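You operate a simulated robot arm through the tools that you are given. There is no shell and no other tool.

The job below is to be done with a simulated two-armed robot. You get a single attempt, and the scene is never put back.

JOB
The steamer runs low: stop the steam, top it up and steam on.
Fine: open the yellow vent valve before filling, shut it again after; water past the blue mark, not to the brim; red steam valve wide open at the end.

It is judged by the outcome, as a careful person would: the job done as asked, and still so three seconds after it is handed in. It fails if anything else is knocked over, pushed out of place, dropped, spilled or broken.

ROBOT AND FRAMES
Two 7-joint arms with two-finger parallel grippers on one trunk that stands fixed in place. Base frame: the origin is at the foot of the trunk, x ahead of it, y to its left, z up. Units: mm, rad, N and s.
The left shoulder is at [60, 143, 926], the right one opposite. With the tool pointing down near the work surface each hand reaches from about 320 to 740 mm from the base axis, measured 20 degrees to its own side. Payload 1.57 kg a hand.
The tool frame of a hand sits at the grasp point between the pads (the TCP): z along the fingers, y along the line on which they close. The tips reach 30 mm beyond it. Largest opening 110 mm; finger width 24, thickness 12; the body of the gripper, 48 by 112 mm, starts 78 mm behind the TCP.
Orientation is that of the tool frame in the base frame, as a unit quaternion [w, x, y, z]. With the fingers straight down and closing along the base's y, the tool's x points along the base's -x, its y along +y and its z along -z.

CONTROLS
- The arms move only by the tool nudge_tool. It takes "left_deltas", "right_deltas" or both (then of equal length, played together; a hand with none holds still); each is a list of rows, each a list of 3 entries, a list of its own where there are three numbers: the shift along the tool's x, y, z in units of 30 mm (1.0 is 30 mm), then the turn, a rotation vector about the tool's x, y, z in units of 4 degrees (1.0 is 4 degrees), then the gripper command, from -1 (fully open) to 1 (shut), values between in proportion. In form: [[[tx, ty, tz], [ax, ay, az], gripper], ...]. A call has 1 to 20 rows; each row shifts and turns the commanded pose from where the row before left it, along the tool's axes as they then stand. A call with a number of a shift or a turn outside -1 to 1 is refused whole. A row lasts 0.2 s, in which the tool goes at most 50 mm and 0.15 rad; a call with a longer step from one row to the next is refused whole, and so is a gripper value outside its range. Where a pose cannot be reached the arm comes as near as it can. A force on the tool above 90 N (or 10 N above the force at the start of the call, whichever is more), or a blocked arm, ends the call early, and 0.2 s more pass. Each finger travels about 45 mm/s and halts on what it meets, pressing with about 38 N; the grip force reading is that of the motor and also rises with nothing between the fingers. The clock runs only during rows and for 0.2 s after the last one: add rows that do not move to give the fingers time. The reply holds the time, the measured pose of the TCP, the force on the tool along the base axes, the opening and the grip force, in the units named above and with some noise, with the torque about the TCP (base axes, N m) and any sound that the robot's microphone picked up.
- Cameras (640 x 400 px; columns grow to the right, rows downward): "scene" is now at [43.1, 14, 1532.9]; the picture's right is [0.20, -0.98, 0.00], its down [-0.77, -0.16, -0.61] and it looks along [0.60, 0.12, -0.79] (base axes); focal length 347 px, centre (320, 200). "left" rides on the left gripper at [70, -16, -141] in its tool frame; the picture's right is [0.23, 0.97, 0.00], its down [-0.85, 0.20, -0.48] and it looks along [-0.47, 0.11, 0.88] (tool axes); focal length 222 px, centre (320, 200). "right" rides on the right gripper at [70, 16, -141] in its tool frame; the picture's right is [-0.23, 0.97, 0.00], its down [-0.86, -0.20, -0.48] and it looks along [-0.47, -0.11, 0.88] (tool axes); focal length 222 px, centre (320, 200). There is no depth. A picture from a camera that has moved, and an enlarged one, comes with that camera's place and axes in the base frame and with its lens.
- snapshot(camera): a new picture of that camera. It takes no simulated time.
- raise_lower(by): slides the trunk up (or, below 0, down) by that many mm; the arms and the scene camera ride with it, the base frame stays. It gives what a move gives, with no picture.
- turn_head(pan, tilt): turns the head with the scene camera to pan (to the left, within 1.501 rad either way) and tilt (down, from -0.506 to 1.204), counted from straight ahead of the robot. It gives what a move gives.
- close_up(camera, box): a new picture of the part [left, top, right, bottom] of that camera's present view, enlarged. It takes no simulated time.
- hand_in(): hands the job in; it is judged then, once.

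Places have to be worked out from the pictures, the camera data and where the tool is seen. Open the grippers and draw the arms clear of the work before you hand the job in, unless the task says otherwise.

The tools are called after "Call:" as name(argument=value, ...) on one line, values as JSON. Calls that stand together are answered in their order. nudge_tool: Moves the arms, as the interface text tells. Its arguments: {"type":"object","properties":{"left_deltas":{"type":"array"},"right_deltas":{"type":"array"}},"required":[]} The other tools are called the same way: raise_lower (by) slides the trunk up or down; turn_head (pan, tilt) turns the head that bears the scene camera; snapshot (camera) takes a picture; close_up (camera, box) takes an enlarged picture of a part of a camera's view; hand_in () hands the job in.

At the start:

```text
t: 0.0
left_eef_pos: [552.8, 321.7, 1065.2]
left_tcp_rot: [0.0, 0.0, 1.0, -0.001]
left_contact_force: [-0.6, 0.0, -0.1]
left_ft_torque: [-0.02, -0.01, -0.01]
left_width: 110.0
left_grasp_force: 0.1
right_eef_pos: [429.1, -169.6, 1106.0]
right_tcp_rot: [0.001, 0.0, 1.0, 0.0]
right_contact_force: [0.6, -0.1, -0.3]
right_ft_torque: [0.03, -0.02, 0.01]
right_width: 109.9
right_grasp_force: 0.0
trunk travel left (down, up): [-525.0, 65.0]
head pan, tilt: [0.199, 0.911]
```

scene: 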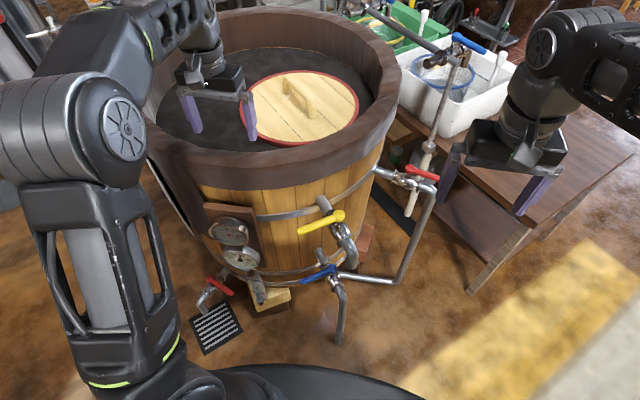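
right: 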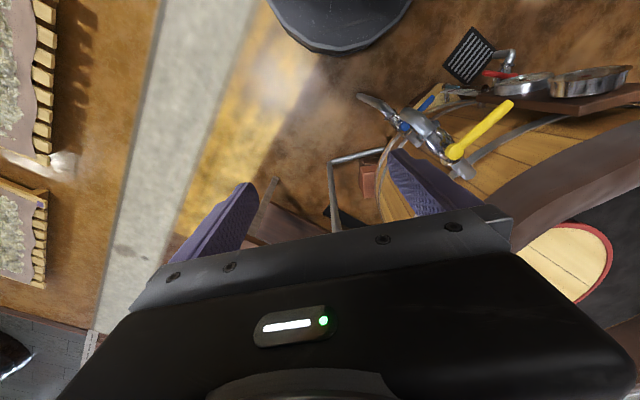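
left: 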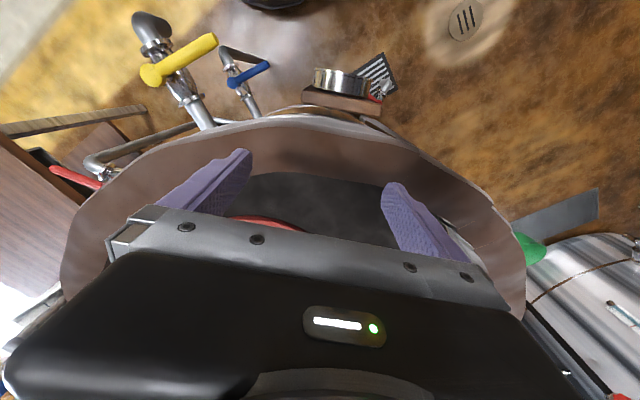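

The first pictures show a wooden vat with a yellow-handled valve, a blue-handled valve, red-handled valves, gauges and pipes, and a table with a sink at the right. I look closer before moving anything.

Call:
close_up(camera="scene", box=[180, 160, 380, 360])

Call:
close_up(camera="scene", box=[340, 0, 540, 220])

Call:
close_up(camera="scene", box=[140, 0, 420, 200])

Call:
close_up(camera="left", box=[40, 0, 440, 220])

Call:
close_up(camera="right", box=[340, 0, 640, 200])

```text
2.00 times, centred on (280, 260) of scene
camera zoom: at [43.1, 14.0, 1532.9], right [0.2, -0.98, 0.0], down [-0.77, -0.16, -0.61], along [0.6, 0.12, -0.79], focal length 695 px, centre (400, 80)
```

zoom: 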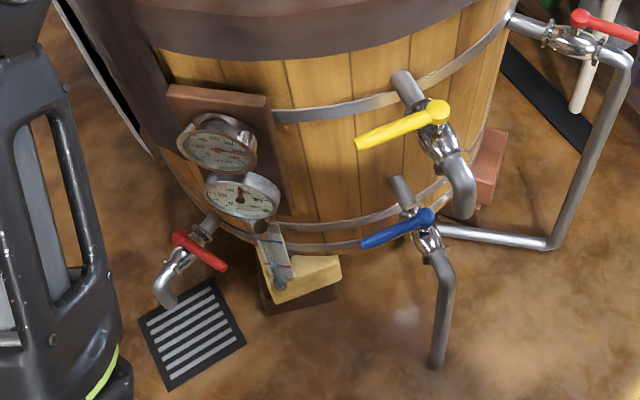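

```text
1.82 times, centred on (440, 110) of scene
camera zoom: at [43.1, 14.0, 1532.9], right [0.2, -0.98, 0.0], down [-0.77, -0.16, -0.61], along [0.6, 0.12, -0.79], focal length 632 px, centre (102, 364)
```

zoom: 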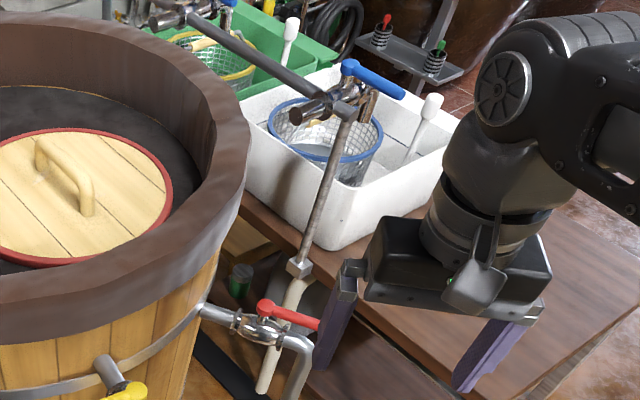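

```text
2.00 times, centred on (280, 100) of scene
camera zoom: at [43.1, 14.0, 1532.9], right [0.2, -0.98, 0.0], down [-0.77, -0.16, -0.61], along [0.6, 0.12, -0.79], focal length 695 px, centre (400, 400)
```

zoom: 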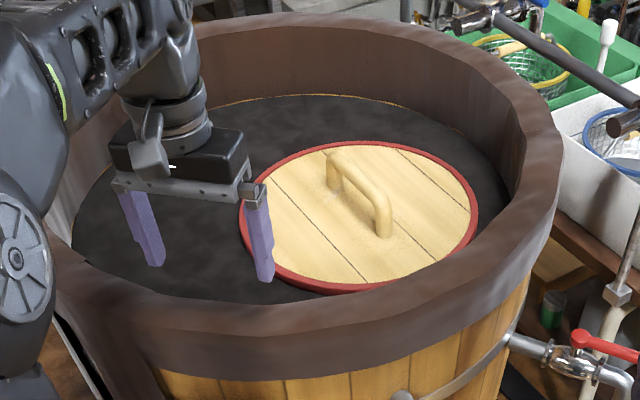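

```text
1.60 times, centred on (240, 110) of left
camera zoom: at [482.9, 305.3, 1206.4], right [-0.23, 0.97, 0.0], down [0.85, 0.2, 0.48], along [0.47, 0.11, -0.88], focal length 355 px, centre (448, 344)
```

zoom: 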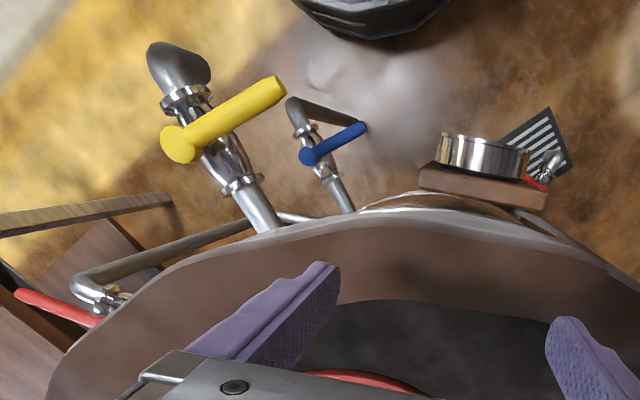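

```text
2.00 times, centred on (490, 100) of right
camera zoom: at [359.2, -152.9, 1246.0], right [0.23, 0.97, 0.0], down [0.86, -0.2, 0.48], along [0.47, -0.11, -0.88], focal length 444 px, centre (-20, 400)
```

zoom: 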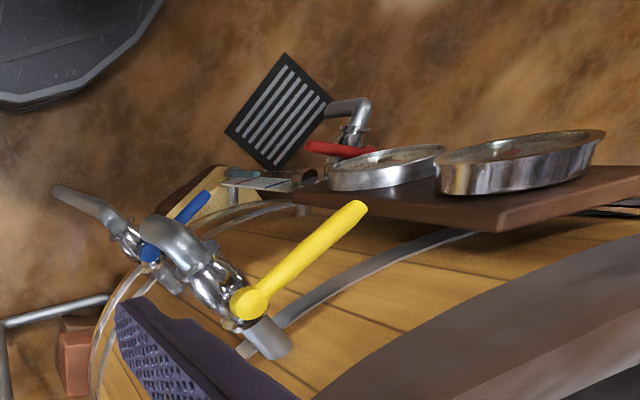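

The vat's front carries gauges, yellow and blue valves, and two red valves (one on the right-hand pipe, one at the lower left over a drain grate). I turn the head to see the rest of the station and find the water supply and the blue mark.

Call:
turn_head(pan=0.0, tilt=0.55)

Call:
snapshot(camera="scene")

Call:
turn_head(pan=-0.6, tilt=0.7)

Call:
snapshot(camera="scene")

Call:
turn_head(pan=0.8, tilt=0.7)

Call:
snapshot(camera="scene")

Call:
turn_head(pan=0.1, tilt=1.2)

Call:
snapshot(camera="scene")

```text
t: 0.8
left_eef_pos: [552.3, 319.8, 1066.6]
left_tcp_rot: [0.0, 0.0, 1.0, -0.001]
left_contact_force: [0.0, -0.6, -0.5]
left_ft_torque: [-0.01, -0.02, -0.01]
left_width: 110.0
left_grasp_force: 0.0
right_eef_pos: [429.1, -168.1, 1104.6]
right_tcp_rot: [0.0, 0.0, 1.0, 0.0]
right_contact_force: [-0.1, 0.3, -0.1]
right_ft_torque: [-0.05, 0.03, 0.02]
right_width: 110.0
right_grasp_force: 0.2
trunk travel left (down, up): [-525.0, 65.0]
head pan, tilt: [0.0, 0.55]
```

```text
taken
camera scene: at [59.4, -0.8, 1562.8], right [0.0, -1.0, 0.0], down [-0.52, 0.0, -0.85], along [0.85, 0.0, -0.52], focal length 347 px, centre (320, 200)
```

scene: 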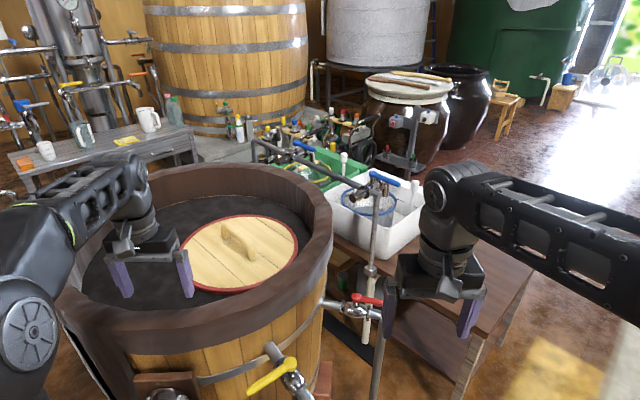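

```text
t: 1.8
left_eef_pos: [552.9, 319.0, 1064.8]
left_tcp_rot: [0.0, 0.001, 1.0, 0.0]
left_contact_force: [0.6, -0.1, 0.4]
left_ft_torque: [0.01, 0.04, 0.02]
left_width: 109.8
left_grasp_force: 0.1
right_eef_pos: [429.3, -169.1, 1105.0]
right_tcp_rot: [0.0, 0.0, 1.0, 0.0]
right_contact_force: [-0.5, 0.4, -0.8]
right_ft_torque: [0.0, 0.0, 0.01]
right_width: 110.0
right_grasp_force: 0.0
trunk travel left (down, up): [-525.0, 65.0]
head pan, tilt: [-0.6, 0.7]
```

```text
taken
camera scene: at [39.8, -48.8, 1549.8], right [-0.56, -0.83, 0.0], down [-0.53, 0.36, -0.77], along [0.63, -0.43, -0.64], focal length 347 px, centre (320, 200)
```

scene: 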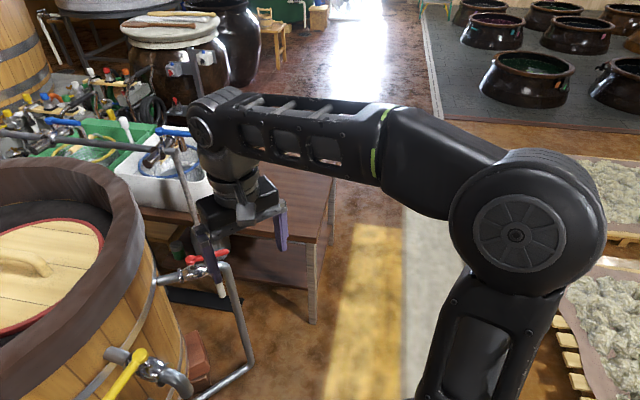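

```text
t: 3.4
left_eef_pos: [551.7, 320.3, 1065.4]
left_tcp_rot: [-0.001, 0.0, 1.0, 0.0]
left_contact_force: [-0.2, 0.1, -0.1]
left_ft_torque: [-0.01, 0.03, 0.03]
left_width: 110.1
left_grasp_force: 0.1
right_eef_pos: [429.4, -169.3, 1103.7]
right_tcp_rot: [0.0, 0.0, 1.0, 0.0]
right_contact_force: [-0.4, 0.0, 0.4]
right_ft_torque: [0.01, 0.03, 0.01]
right_width: 110.1
right_grasp_force: 0.1
trunk travel left (down, up): [-525.0, 65.0]
head pan, tilt: [0.799, 0.7]
```

```text
taken
camera scene: at [28.9, 60.0, 1549.8], right [0.72, -0.7, 0.0], down [-0.45, -0.46, -0.76], along [0.53, 0.55, -0.64], focal length 347 px, centre (320, 200)
```

scene: 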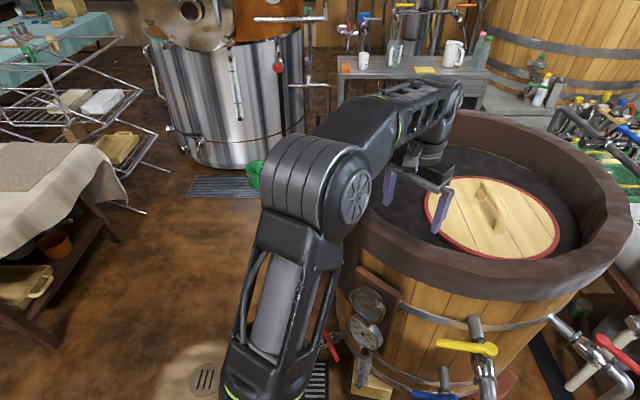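

```text
t: 4.4
left_eef_pos: [552.7, 320.1, 1065.0]
left_tcp_rot: [0.0, -0.001, 1.0, -0.001]
left_contact_force: [-0.8, 0.7, 0.7]
left_ft_torque: [0.02, 0.0, -0.01]
left_width: 110.0
left_grasp_force: 0.1
right_eef_pos: [427.6, -168.5, 1105.8]
right_tcp_rot: [0.0, 0.001, 1.0, 0.0]
right_contact_force: [-0.4, 0.1, -0.1]
right_ft_torque: [0.02, -0.01, -0.03]
right_width: 110.0
right_grasp_force: 0.0
trunk travel left (down, up): [-525.0, 65.0]
head pan, tilt: [0.099, 1.201]
```

```text
taken
camera scene: at [25.3, 4.7, 1513.8], right [0.1, -0.99, 0.0], down [-0.93, -0.09, -0.36], along [0.36, 0.04, -0.93], focal length 347 px, centre (320, 200)
```

scene: 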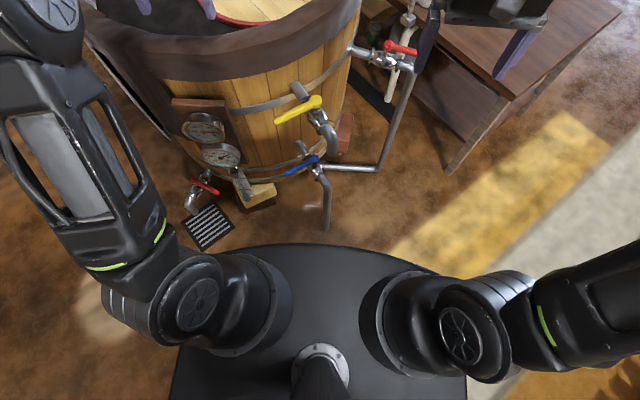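

The station is a wooden vat ("steamer") with piping. I zoom in on the gauges, the little tube below them, and the pipe runs to find the water level mark and each valve's purpose.

Call:
close_up(camera="scene", box=[160, 90, 280, 165])

Call:
close_up(camera="scene", box=[170, 130, 290, 250])

Call:
close_up(camera="scene", box=[270, 80, 430, 240])

Call:
close_up(camera="scene", box=[330, 0, 490, 120])

```text
5.33 times, centred on (220, 128) of scene
camera zoom: at [25.3, 4.7, 1513.8], right [0.1, -0.99, 0.0], down [-0.93, -0.09, -0.36], along [0.36, 0.04, -0.93], focal length 1852 px, centre (853, 587)
```

zoom: 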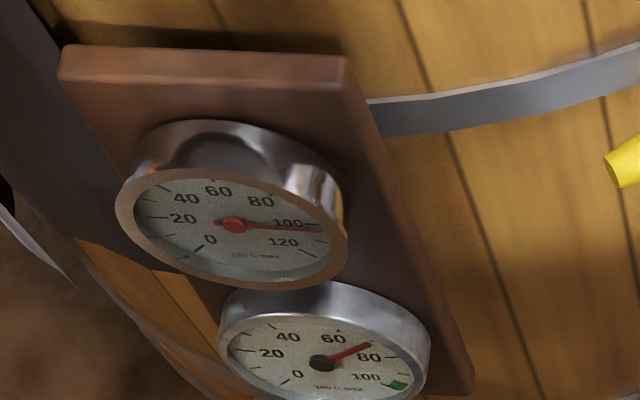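

```text
3.33 times, centred on (230, 190) of scene
camera zoom: at [25.3, 4.7, 1513.8], right [0.1, -0.99, 0.0], down [-0.93, -0.09, -0.36], along [0.36, 0.04, -0.93], focal length 1158 px, centre (620, 233)
```

zoom: 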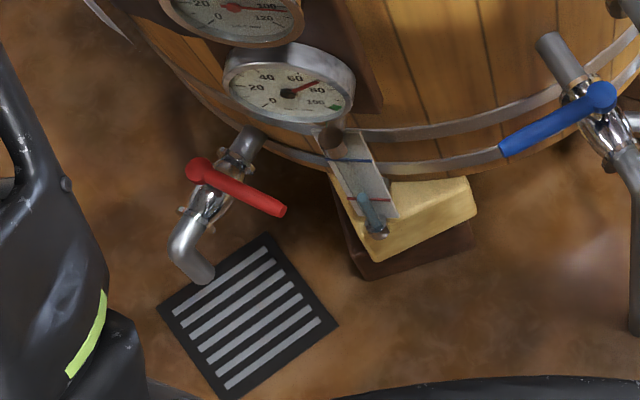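

```text
2.50 times, centred on (350, 160) of scene
camera zoom: at [25.3, 4.7, 1513.8], right [0.1, -0.99, 0.0], down [-0.93, -0.09, -0.36], along [0.36, 0.04, -0.93], focal length 868 px, centre (245, 300)
```

zoom: 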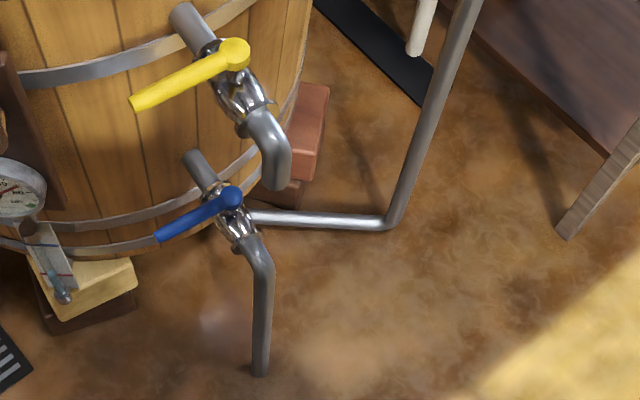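

```text
3.33 times, centred on (410, 60) of scene
camera zoom: at [25.3, 4.7, 1513.8], right [0.1, -0.99, 0.0], down [-0.93, -0.09, -0.36], along [0.36, 0.04, -0.93], focal length 1158 px, centre (20, 667)
```

zoom: 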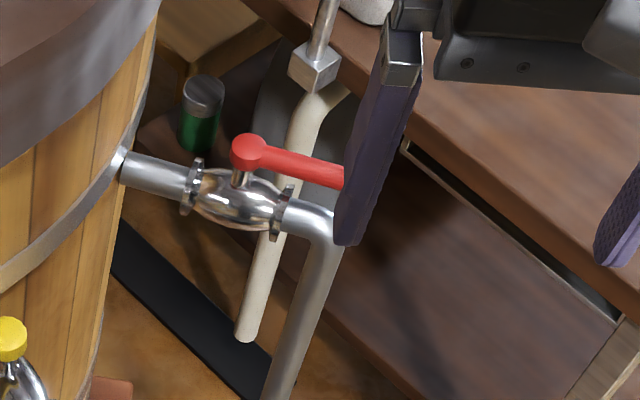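

The sight glass under the gauges carries a blue mark (upper) and a red mark (lower), with the water just about at the red one. From triangulation: yellow pivot ≈ (535, 66, 836) with its lever across the pipe (shut), blue pivot ≈ (549, 72, 528) shut, and the steam valve's red pivot ≈ (776, -105, 778) with its lever along the pipe (open). The red valve over the grate is a drain, so I leave it alone. I draw the left hand back from over the vat and tilt the right hand forward.

Call:
nudge_tool(left_deltas=[[[1, 0.5, 0], [0, 0, 0], -1], [[1, 0.5, 0], [0, 0, 0], -1], [[1, 0.5, 0], [0, 0, 0], -1], [[1, 0.5, 0], [0, 0, 0], -1], [[1, 0.5, 0], [0, 0, 0], -1], [[1, 0.5, 0], [0, 0, 0], -1], [[0, 0, 0], [0, 0, 0], -1]], right_deltas=[[[0, 0, 0], [0, -1, 0], 1], [[0, 0, 0], [0, -1, 0], 1], [[0, 0, 0], [0, -1, 0], 1], [[0, 0, 0], [0, -1, 0], 1], [[0, 0, 0], [0, -1, 0], 1], [[0, 0, 0], [0, -1, 0], 1], [[0, 0, 0], [0, -1, 0], 1]])

Call:
turn_head(pan=0.0, tilt=0.8)

Call:
snapshot(camera="scene")

Call:
snapshot(camera="right")

Call:
snapshot(camera="left")

```text
t: 6.0
left_eef_pos: [372.1, 411.6, 1064.0]
left_tcp_rot: [-0.001, 0.001, 1.0, -0.001]
left_contact_force: [-0.2, -1.2, 0.4]
left_ft_torque: [0.01, 0.02, 0.0]
left_width: 110.0
left_grasp_force: 0.1
right_eef_pos: [430.3, -169.0, 1105.7]
right_tcp_rot: [0.242, 0.0, 0.97, 0.0]
right_contact_force: [-0.2, 0.1, 0.4]
right_ft_torque: [0.01, -0.03, 0.0]
right_width: 0.0
right_grasp_force: 17.4
trunk travel left (down, up): [-525.0, 65.0]
head pan, tilt: [0.099, 1.201]
```

```text
t: 6.9
left_eef_pos: [372.6, 412.7, 1064.7]
left_tcp_rot: [0.0, 0.0, 1.0, 0.0]
left_contact_force: [-0.2, -0.5, -1.0]
left_ft_torque: [0.01, 0.01, 0.01]
left_width: 110.0
left_grasp_force: 0.1
right_eef_pos: [429.1, -170.0, 1104.4]
right_tcp_rot: [0.242, 0.0, 0.97, 0.0]
right_contact_force: [0.0, 0.2, -0.3]
right_ft_torque: [0.01, -0.03, 0.04]
right_width: 0.0
right_grasp_force: 21.8
trunk travel left (down, up): [-525.0, 65.0]
head pan, tilt: [0.0, 0.799]
```

```text
taken
camera scene: at [50.2, -0.8, 1541.4], right [0.0, -1.0, 0.0], down [-0.72, 0.0, -0.7], along [0.7, 0.0, -0.72], focal length 347 px, centre (320, 200)
```

scene: 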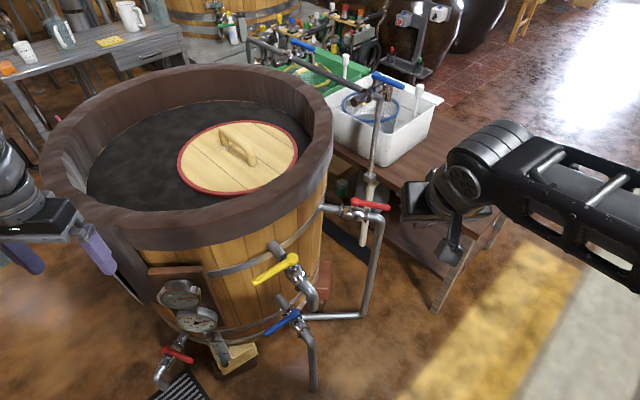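

```text
taken
camera right: at [301.2, -152.8, 1197.0], right [0.2, 0.97, 0.11], down [0.53, -0.2, 0.82], along [0.82, -0.11, -0.56], focal length 222 px, centre (320, 200)
```

right: 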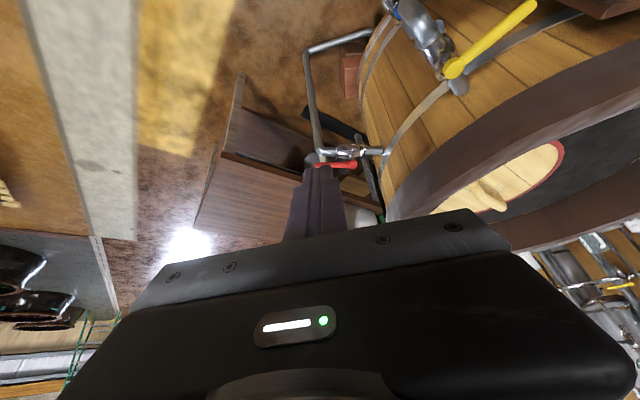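

```text
taken
camera left: at [303.6, 396.7, 1206.5], right [-0.23, 0.97, 0.0], down [0.85, 0.2, 0.48], along [0.47, 0.11, -0.88], focal length 222 px, centre (320, 200)
```

left: 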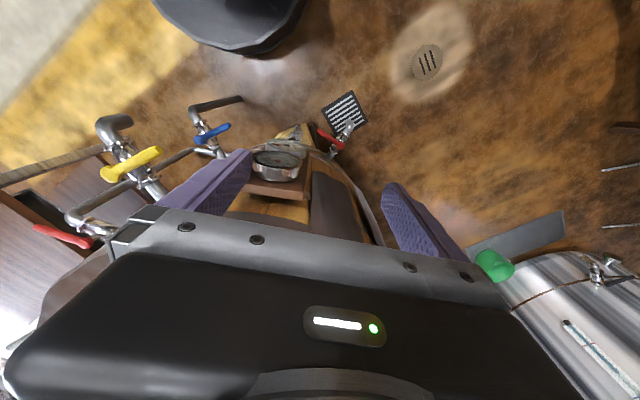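

The view is clear now; I zoom in on the steam valve and the front valves from both cameras to refine their places and lever directions.

Call:
close_up(camera="scene", box=[310, 170, 430, 250])

Call:
close_up(camera="scene", box=[140, 230, 340, 400])

Call:
close_up(camera="left", box=[20, 80, 260, 260])

Call:
close_up(camera="right", box=[270, 0, 470, 220])

Call:
close_up(camera="left", box=[230, 80, 390, 200])

```text
5.00 times, centred on (370, 210) of scene
camera zoom: at [50.2, -0.8, 1541.4], right [0.0, -1.0, 0.0], down [-0.72, 0.0, -0.7], along [0.7, 0.0, -0.72], focal length 1737 px, centre (70, 150)
```

zoom: 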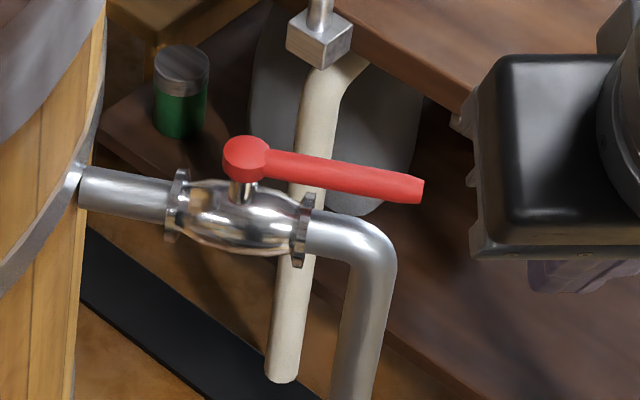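

```text
2.35 times, centred on (240, 315) of scene
camera zoom: at [50.2, -0.8, 1541.4], right [0.0, -1.0, 0.0], down [-0.72, 0.0, -0.7], along [0.7, 0.0, -0.72], focal length 817 px, centre (508, -71)
```

zoom: 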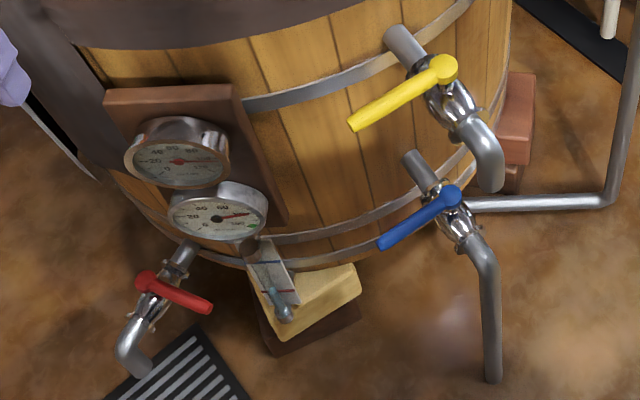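

```text
2.22 times, centred on (140, 170) of left
camera zoom: at [303.6, 396.7, 1206.5], right [-0.23, 0.97, 0.0], down [0.85, 0.2, 0.48], along [0.47, 0.11, -0.88], focal length 494 px, centre (720, 267)
```

zoom: 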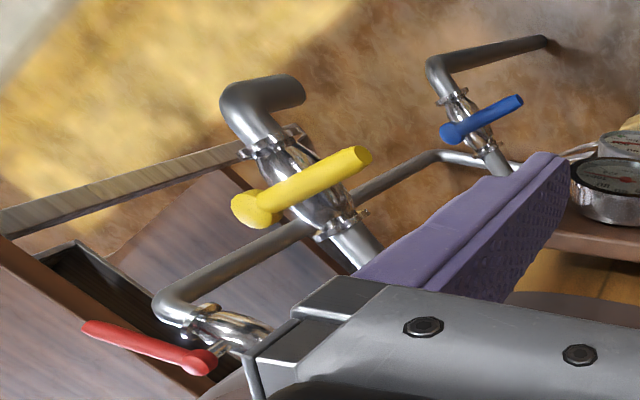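

```text
1.82 times, centred on (370, 110) of right
camera zoom: at [301.2, -152.8, 1197.0], right [0.2, 0.97, 0.11], down [0.53, -0.2, 0.82], along [0.82, -0.11, -0.56], focal length 404 px, centre (229, 364)
```

zoom: 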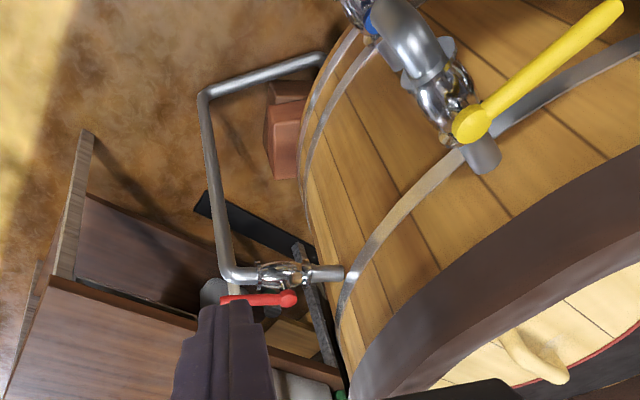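

```text
3.33 times, centred on (310, 140) of left
camera zoom: at [303.6, 396.7, 1206.5], right [-0.23, 0.97, 0.0], down [0.85, 0.2, 0.48], along [0.47, 0.11, -0.88], focal length 740 px, centre (353, 400)
```

zoom: 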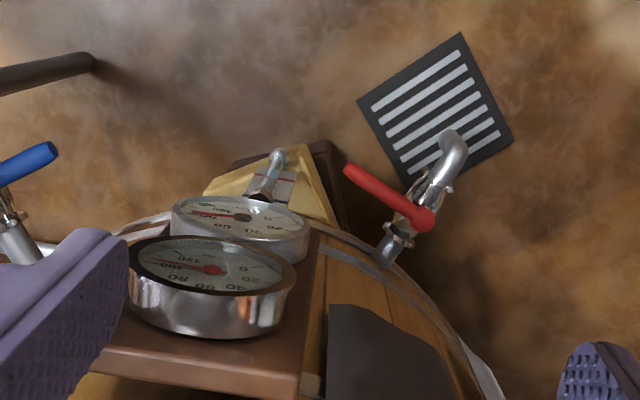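

Refined: steam lever pivot ≈ (811, -112, 752), tip ≈ (786, -217, 750), lying along its pipe (open). The grate valve's lever lies across its pipe (shut). I tilt the right hand to 45° and bring its closed fingers above and near the steam lever.

Call:
nudge_tool(right_deltas=[[[0, 0, 0], [0, -1, 0], 1], [[0, 0, 0], [0, -1, 0], 1], [[0, 0, 0], [0, -1, 0], 1], [[0, 0, 0], [0, -1, 0], 1], [[0, 0, 0], [0, -0.25, 0], 1], [[-0.154, -0.092, 0.97], [0, 0, 0], 1], [[-0.154, -0.092, 0.97], [0, 0, 0], 1], [[-0.154, -0.092, 0.97], [0, 0, 0], 1], [[-0.154, -0.092, 0.97], [0, 0, 0], 1], [[-0.154, -0.092, 0.97], [0, 0, 0], 1], [[-0.154, -0.092, 0.97], [0, 0, 0], 1], [[-0.154, -0.092, 0.97], [0, 0, 0], 1], [[-0.154, -0.092, 0.97], [0, 0, 0], 1], [[0, 0, 0], [0, 0, 0], 1]])

Call:
snapshot(camera="scene")

Call:
snapshot(camera="right")

```text
t: 9.9
left_eef_pos: [373.4, 411.8, 1065.0]
left_tcp_rot: [0.0, 0.0, 1.0, 0.0]
left_contact_force: [0.1, 0.7, 0.0]
left_ft_torque: [0.0, -0.02, -0.02]
left_width: 109.9
left_grasp_force: 0.1
right_eef_pos: [620.5, -191.4, 966.2]
right_tcp_rot: [0.382, 0.0, 0.924, 0.0]
right_contact_force: [0.8, 0.7, 0.5]
right_ft_torque: [0.0, -0.01, -0.01]
right_width: 0.2
right_grasp_force: 21.1
trunk travel left (down, up): [-525.0, 65.0]
head pan, tilt: [0.0, 0.799]
```

```text
taken
camera scene: at [49.8, -0.8, 1541.5], right [0.0, -1.0, 0.0], down [-0.72, 0.0, -0.7], along [0.7, 0.0, -0.72], focal length 347 px, centre (320, 200)
```

scene: 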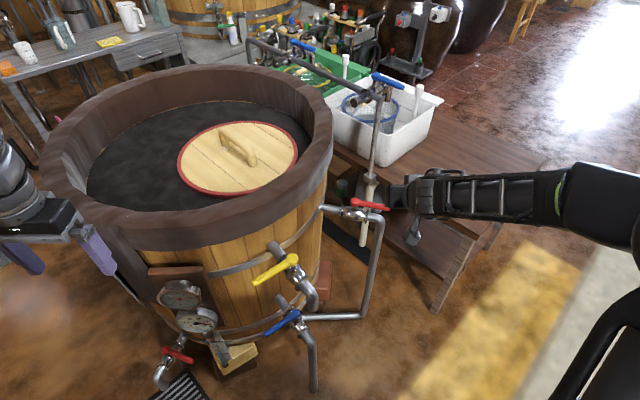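

```text
taken
camera right: at [471.4, -175.0, 1016.2], right [0.16, 0.97, 0.16], down [0.27, -0.2, 0.94], along [0.95, -0.11, -0.29], focal length 222 px, centre (320, 200)
```

right: 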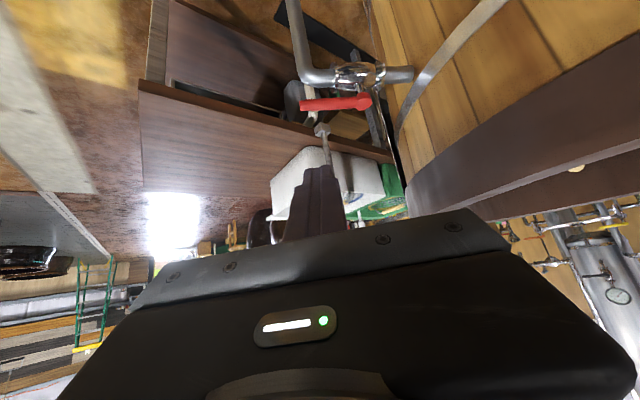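

The steam lever fits the triangulated place seen from the right wrist, and the tap column stands well behind at x ≈ 1116, so there is room behind the lever. I move the closed fingertips to just above and beyond the lever.

Call:
nudge_tool(right_deltas=[[[-0.089, -0.028, 0.932], [0, 0, 0], 1], [[-0.089, -0.028, 0.932], [0, 0, 0], 1], [[-0.089, -0.028, 0.932], [0, 0, 0], 1], [[-0.089, -0.028, 0.932], [0, 0, 0], 1], [[-0.089, -0.028, 0.932], [0, 0, 0], 1], [[-0.089, -0.028, 0.932], [0, 0, 0], 1], [[-0.089, -0.028, 0.932], [0, 0, 0], 1], [[-0.089, -0.028, 0.932], [0, 0, 0], 1], [[-0.089, -0.028, 0.932], [0, 0, 0], 1], [[0, 0, 0], [0, 0, 0], 1]])

Call:
snapshot(camera="scene")

Call:
snapshot(camera="right")

Call:
close_up(camera="scene", box=[310, 160, 450, 260])

```text
t: 12.1
left_eef_pos: [373.7, 411.9, 1066.1]
left_tcp_rot: [-0.001, 0.0, 1.0, 0.0]
left_contact_force: [0.1, 0.0, 0.5]
left_ft_torque: [0.0, 0.02, 0.01]
left_width: 109.9
left_grasp_force: 0.1
right_eef_pos: [816.0, -197.9, 805.9]
right_tcp_rot: [0.383, 0.0, 0.924, -0.001]
right_contact_force: [0.5, -0.1, 0.4]
right_ft_torque: [0.01, -0.01, 0.01]
right_width: 0.0
right_grasp_force: 21.5
trunk travel left (down, up): [-525.0, 65.0]
head pan, tilt: [0.0, 0.799]
```

```text
taken
camera scene: at [50.0, -0.8, 1541.5], right [0.0, -1.0, 0.0], down [-0.72, 0.0, -0.7], along [0.7, 0.0, -0.72], focal length 347 px, centre (320, 200)
```

scene: 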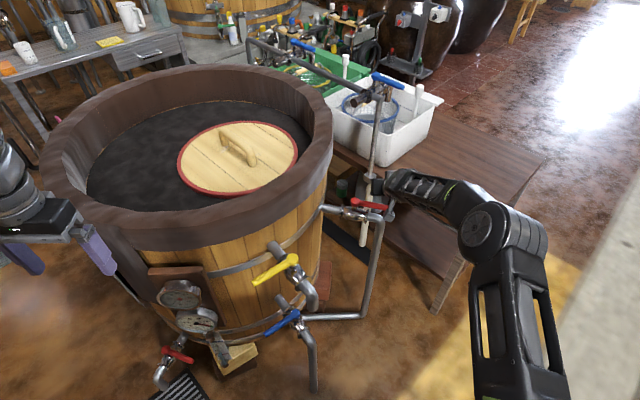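

```text
taken
camera right: at [666.4, -181.1, 856.3], right [0.16, 0.97, 0.16], down [0.27, -0.2, 0.94], along [0.95, -0.11, -0.29], focal length 222 px, centre (320, 200)
```

right: 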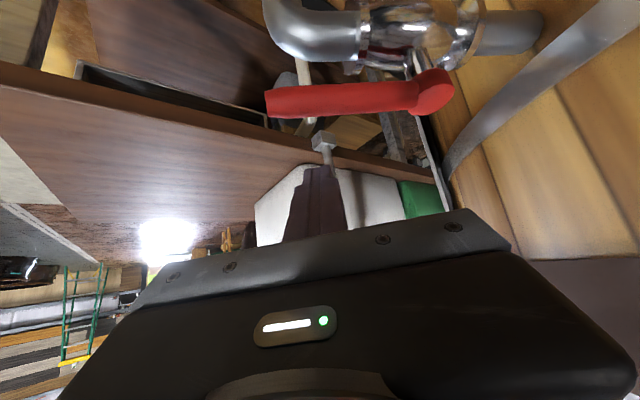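

```text
4.00 times, centred on (380, 210) of scene
camera zoom: at [50.0, -0.8, 1541.5], right [0.0, -1.0, 0.0], down [-0.72, 0.0, -0.7], along [0.7, 0.0, -0.72], focal length 1389 px, centre (80, 160)
```

zoom: 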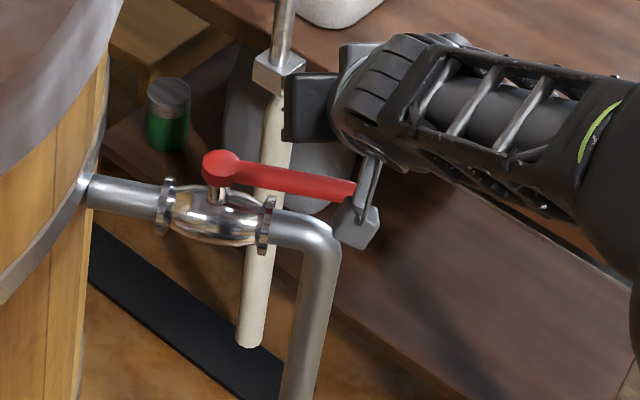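

The fingertips hover over and beyond the lever as planned, with pivot ≈ (808, -110, 750). I lower them behind the lever and draw it toward the robot through the first third of a quarter turn, watching the force.

Call:
nudge_tool(right_deltas=[[[0.471, 0.133, 0.471], [0, 0, 0], 1], [[0.471, 0.133, 0.471], [0, 0, 0], 1], [[0, 0, 0], [0, 0, 0], 1]])

Call:
snapshot(camera="right")

Call:
close_up(camera="scene", box=[310, 160, 450, 260])

```text
t: 12.9
left_eef_pos: [373.4, 411.6, 1065.7]
left_tcp_rot: [0.001, 0.001, 1.0, -0.001]
left_contact_force: [-0.3, -0.3, -0.2]
left_ft_torque: [0.02, 0.0, -0.01]
left_width: 109.8
left_grasp_force: 0.0
right_eef_pos: [815.4, -189.4, 765.5]
right_tcp_rot: [0.383, 0.0, 0.924, 0.0]
right_contact_force: [0.4, 0.0, -0.7]
right_ft_torque: [0.03, -0.01, -0.01]
right_width: 0.0
right_grasp_force: 21.3
trunk travel left (down, up): [-525.0, 65.0]
head pan, tilt: [0.0, 0.799]
```

```text
taken
camera right: at [665.4, -173.8, 815.6], right [0.16, 0.97, 0.16], down [0.27, -0.2, 0.94], along [0.95, -0.11, -0.29], focal length 222 px, centre (320, 200)
```

right: 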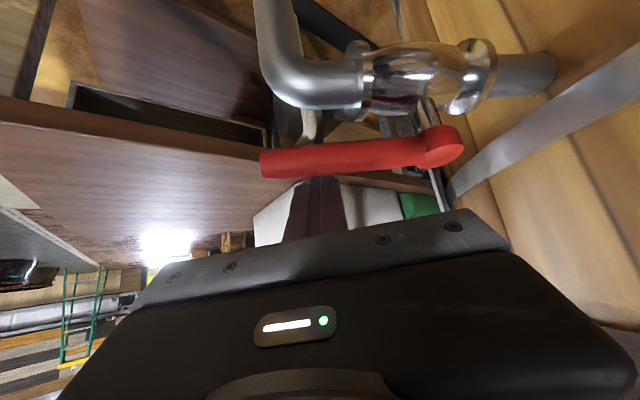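

```text
4.00 times, centred on (380, 210) of scene
camera zoom: at [50.3, -0.9, 1541.5], right [0.0, -1.0, 0.0], down [-0.72, 0.0, -0.7], along [0.7, 0.0, -0.72], focal length 1389 px, centre (80, 160)
```

zoom: 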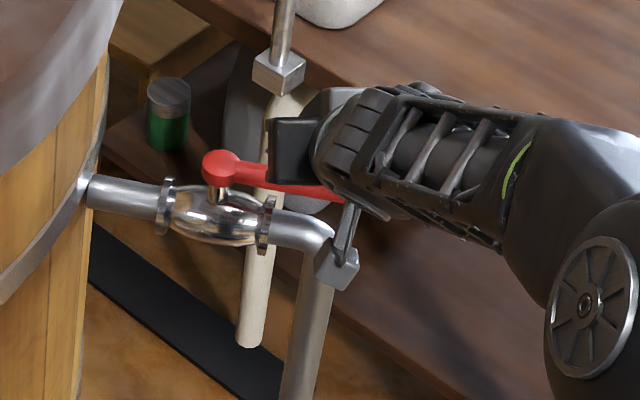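

The tips are now behind the lever (the lever hides them). I pull along the first part of the arc.

Call:
nudge_tool(right_deltas=[[[0.283, -0.117, -0.283], [0, 0, 0], 1], [[0.283, -0.117, -0.283], [0, 0, 0], 1], [[0.265, 0.028, -0.265], [0, 0, 0], 1], [[0.265, 0.028, -0.265], [0, 0, 0], 1], [[0.254, 0.138, -0.254], [0, 0, 0], 1], [[0.254, 0.138, -0.254], [0, 0, 0], 1]])

Call:
snapshot(camera="right")

Call:
close_up(camera="scene", box=[310, 160, 450, 260])

```text
t: 14.3
left_eef_pos: [372.8, 411.3, 1065.2]
left_tcp_rot: [0.0, 0.0, 1.0, 0.001]
left_contact_force: [-0.7, 0.2, -0.2]
left_ft_torque: [-0.02, 0.01, 0.02]
left_width: 110.2
left_grasp_force: 0.1
right_eef_pos: [745.7, -189.1, 765.9]
right_tcp_rot: [0.382, 0.0, 0.924, -0.001]
right_contact_force: [0.1, 1.2, 3.1]
right_ft_torque: [0.03, 0.03, -0.04]
right_width: 0.0
right_grasp_force: 21.1
trunk travel left (down, up): [-525.0, 65.0]
head pan, tilt: [0.0, 0.799]
```

```text
taken
camera right: at [597.5, -172.1, 816.1], right [0.16, 0.97, 0.16], down [0.27, -0.2, 0.94], along [0.95, -0.11, -0.29], focal length 222 px, centre (320, 200)
```

right: 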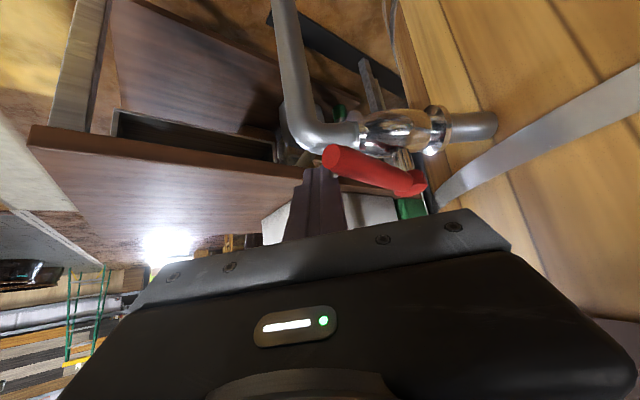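

```text
4.00 times, centred on (380, 210) of scene
camera zoom: at [50.2, -0.7, 1541.5], right [0.0, -1.0, 0.0], down [-0.72, 0.0, -0.7], along [0.7, 0.0, -0.72], focal length 1389 px, centre (80, 160)
```

zoom: 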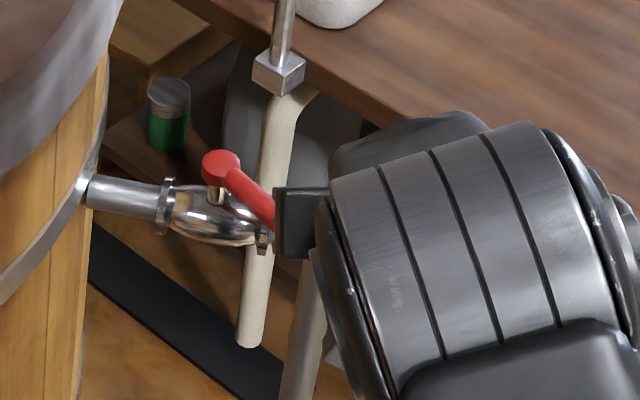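

The steam lever turns easily clockwise (about 40° so far, ~3 N). I carry on along the arc to just short of the quarter turn.

Call:
nudge_tool(right_deltas=[[[0.189, 0.257, -0.189], [0, 0, 0], 1], [[0.189, 0.257, -0.189], [0, 0, 0], 1], [[0.171, 0.297, -0.171], [0, 0, 0], 1], [[0.171, 0.297, -0.171], [0, 0, 0], 1], [[0.108, 0.35, -0.108], [0, 0, 0], 1], [[0.108, 0.35, -0.108], [0, 0, 0], 1]])

Call:
snapshot(camera="right")

Call:
close_up(camera="scene", box=[310, 160, 450, 260])

```text
t: 15.7
left_eef_pos: [374.2, 411.8, 1065.2]
left_tcp_rot: [0.0, 0.0, 1.0, -0.001]
left_contact_force: [-0.4, -0.4, -0.1]
left_ft_torque: [0.05, -0.02, 0.02]
left_width: 109.9
left_grasp_force: 0.1
right_eef_pos: [706.4, -132.5, 766.2]
right_tcp_rot: [0.383, -0.001, 0.924, 0.001]
right_contact_force: [0.5, -0.9, -0.3]
right_ft_torque: [-0.03, 0.0, 0.0]
right_width: 0.2
right_grasp_force: 21.7
trunk travel left (down, up): [-525.0, 65.0]
head pan, tilt: [0.0, 0.799]
```

```text
taken
camera right: at [557.4, -117.4, 817.0], right [0.16, 0.97, 0.16], down [0.27, -0.2, 0.94], along [0.95, -0.11, -0.29], focal length 222 px, centre (320, 200)
```

right: 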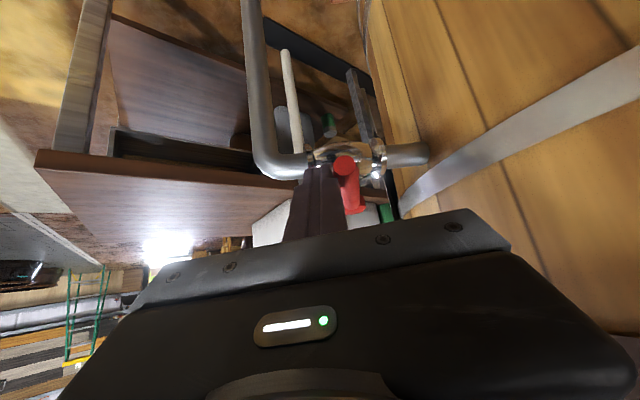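

```text
4.00 times, centred on (380, 210) of scene
camera zoom: at [50.4, -0.7, 1541.5], right [0.0, -1.0, 0.0], down [-0.72, 0.0, -0.7], along [0.7, 0.0, -0.72], focal length 1389 px, centre (80, 160)
```

zoom: 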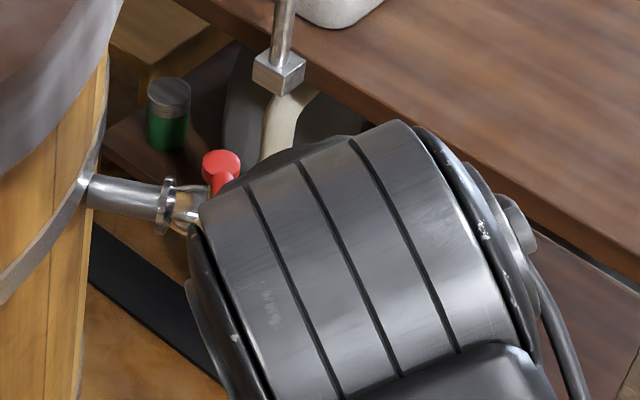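

The lever now stands at about 182°, so ~15° remain to the quarter turn. I push on slowly in small steps to find the stop.

Call:
nudge_tool(right_deltas=[[[0.05, 0.25, -0.05], [0, 0, 0], 1], [[0.03, 0.25, -0.03], [0, 0, 0], 1], [[0.02, 0.25, -0.02], [0, 0, 0], 1], [[0, 0, 0], [0, 0, 0], 1]])

Call:
snapshot(camera="right")

```text
t: 16.7
left_eef_pos: [372.3, 412.1, 1064.1]
left_tcp_rot: [0.001, 0.0, 1.0, 0.0]
left_contact_force: [0.3, 1.2, -0.7]
left_ft_torque: [0.0, -0.01, -0.04]
left_width: 109.8
left_grasp_force: 0.0
right_eef_pos: [702.8, -112.0, 766.5]
right_tcp_rot: [0.382, 0.0, 0.924, 0.0]
right_contact_force: [0.0, -4.1, -0.3]
right_ft_torque: [-0.07, 0.0, -0.08]
right_width: 0.3
right_grasp_force: 20.7
trunk travel left (down, up): [-525.0, 65.0]
head pan, tilt: [0.0, 0.799]
```

```text
taken
camera right: at [553.5, -95.2, 816.0], right [0.16, 0.97, 0.16], down [0.27, -0.2, 0.94], along [0.95, -0.11, -0.29], focal length 222 px, centre (320, 200)
```

right: 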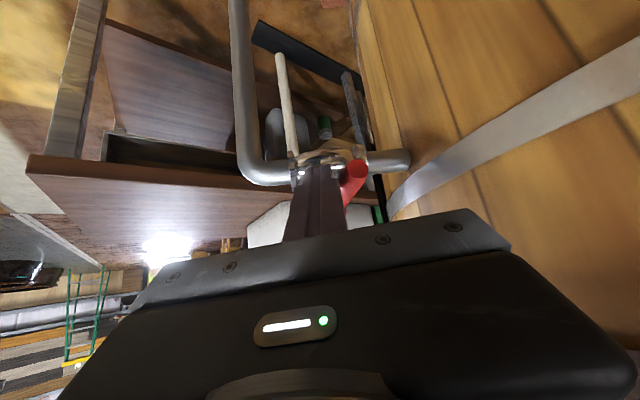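

The lever is near 164-167° and the force is 4 N. I push a few millimetres more to confirm it is at the stop.

Call:
nudge_tool(right_deltas=[[[0, 0.12, 0], [0, 0, 0], 1], [[0, 0.12, 0], [0, 0, 0], 1], [[0, 0, 0], [0, 0, 0], 1]])

Call:
snapshot(camera="right")

```text
t: 17.5
left_eef_pos: [372.6, 410.1, 1066.4]
left_tcp_rot: [0.0, 0.0, 1.0, 0.002]
left_contact_force: [-0.3, 0.1, -0.8]
left_ft_torque: [-0.02, 0.01, -0.02]
left_width: 109.9
left_grasp_force: 0.1
right_eef_pos: [702.8, -111.0, 765.3]
right_tcp_rot: [0.383, 0.003, 0.924, -0.002]
right_contact_force: [-0.6, -27.9, 3.0]
right_ft_torque: [-0.33, -0.08, -0.81]
right_width: 0.2
right_grasp_force: 21.0
trunk travel left (down, up): [-525.0, 65.0]
head pan, tilt: [0.0, 0.799]
```

```text
taken
camera right: at [553.4, -93.2, 815.9], right [0.17, 0.97, 0.16], down [0.27, -0.2, 0.94], along [0.95, -0.12, -0.29], focal length 222 px, centre (320, 200)
```

right: 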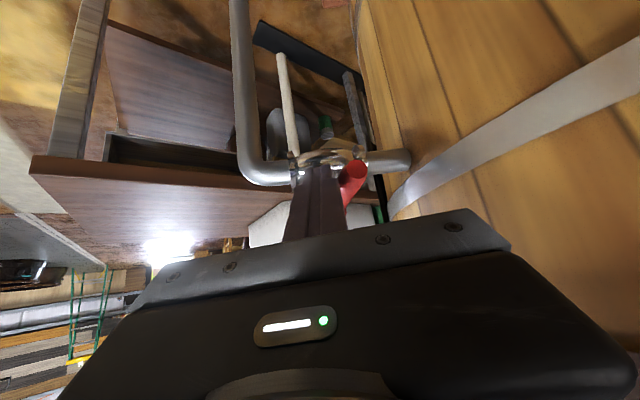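

The lever is against its stop (28 N with no movement), so the steam is shut. I ease off sideways, then withdraw the right hand back and up along its own axis.

Call:
nudge_tool(right_deltas=[[[0, -0.5, 0], [0, 0, 0], 1], [[0, -0.5, 0], [0, 0, 0], 1], [[0, 0, -0.8], [0, 0, 0], 1], [[0, 0, -1], [0, 0, 0], 1], [[0, 0, -1], [0, 0, 0], 1], [[0, 0, -1], [0, 0, 0], 1], [[0, 0, -1], [0, 0, 0], 1], [[0, 0, -1], [0, 0, 0], 1], [[0, 0, -1], [0, 0, 0], 1], [[0, 0, 0], [0, 0, 0], 1]])

Call:
snapshot(camera="scene")

Call:
close_up(camera="scene", box=[310, 160, 450, 260])

Call:
snapshot(camera="right")

```text
t: 19.7
left_eef_pos: [373.2, 412.2, 1064.2]
left_tcp_rot: [0.0, -0.001, 1.0, 0.0]
left_contact_force: [1.1, -0.2, -0.2]
left_ft_torque: [0.0, 0.02, -0.01]
left_width: 110.0
left_grasp_force: 0.0
right_eef_pos: [558.6, -134.6, 909.3]
right_tcp_rot: [0.383, 0.0, 0.924, 0.0]
right_contact_force: [1.1, -0.4, 0.7]
right_ft_torque: [0.0, 0.0, -0.02]
right_width: 0.2
right_grasp_force: 20.9
trunk travel left (down, up): [-525.0, 65.0]
head pan, tilt: [0.0, 0.799]
```

```text
taken
camera scene: at [50.7, -0.8, 1541.5], right [0.0, -1.0, 0.0], down [-0.72, 0.0, -0.7], along [0.7, 0.0, -0.72], focal length 347 px, centre (320, 200)
```

scene: 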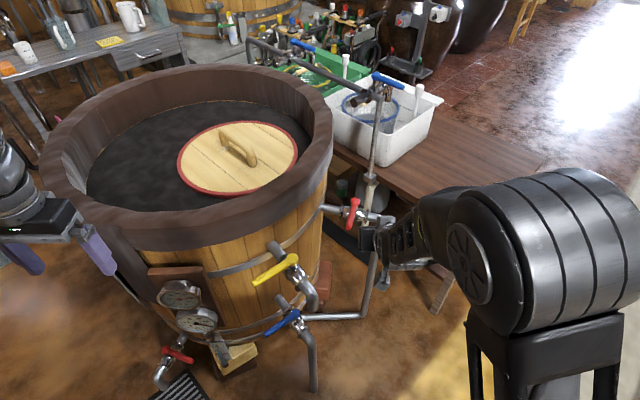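

```text
4.00 times, centred on (380, 210) of scene
camera zoom: at [50.7, -0.8, 1541.5], right [0.0, -1.0, 0.0], down [-0.72, 0.0, -0.7], along [0.7, 0.0, -0.72], focal length 1389 px, centre (80, 160)
```

zoom: 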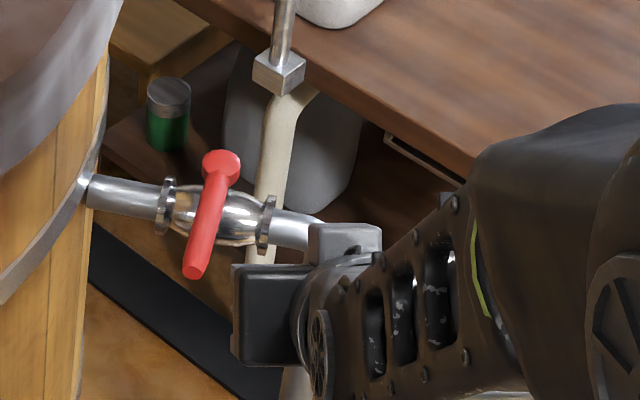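

```text
taken
camera right: at [409.0, -117.9, 958.6], right [0.16, 0.97, 0.16], down [0.27, -0.2, 0.94], along [0.95, -0.11, -0.29], focal length 222 px, centre (320, 200)
```

right: 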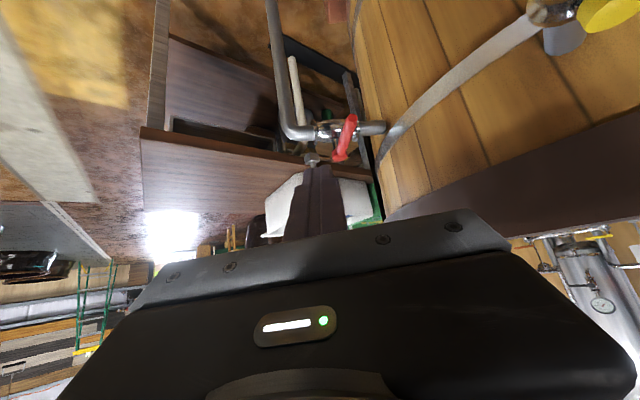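

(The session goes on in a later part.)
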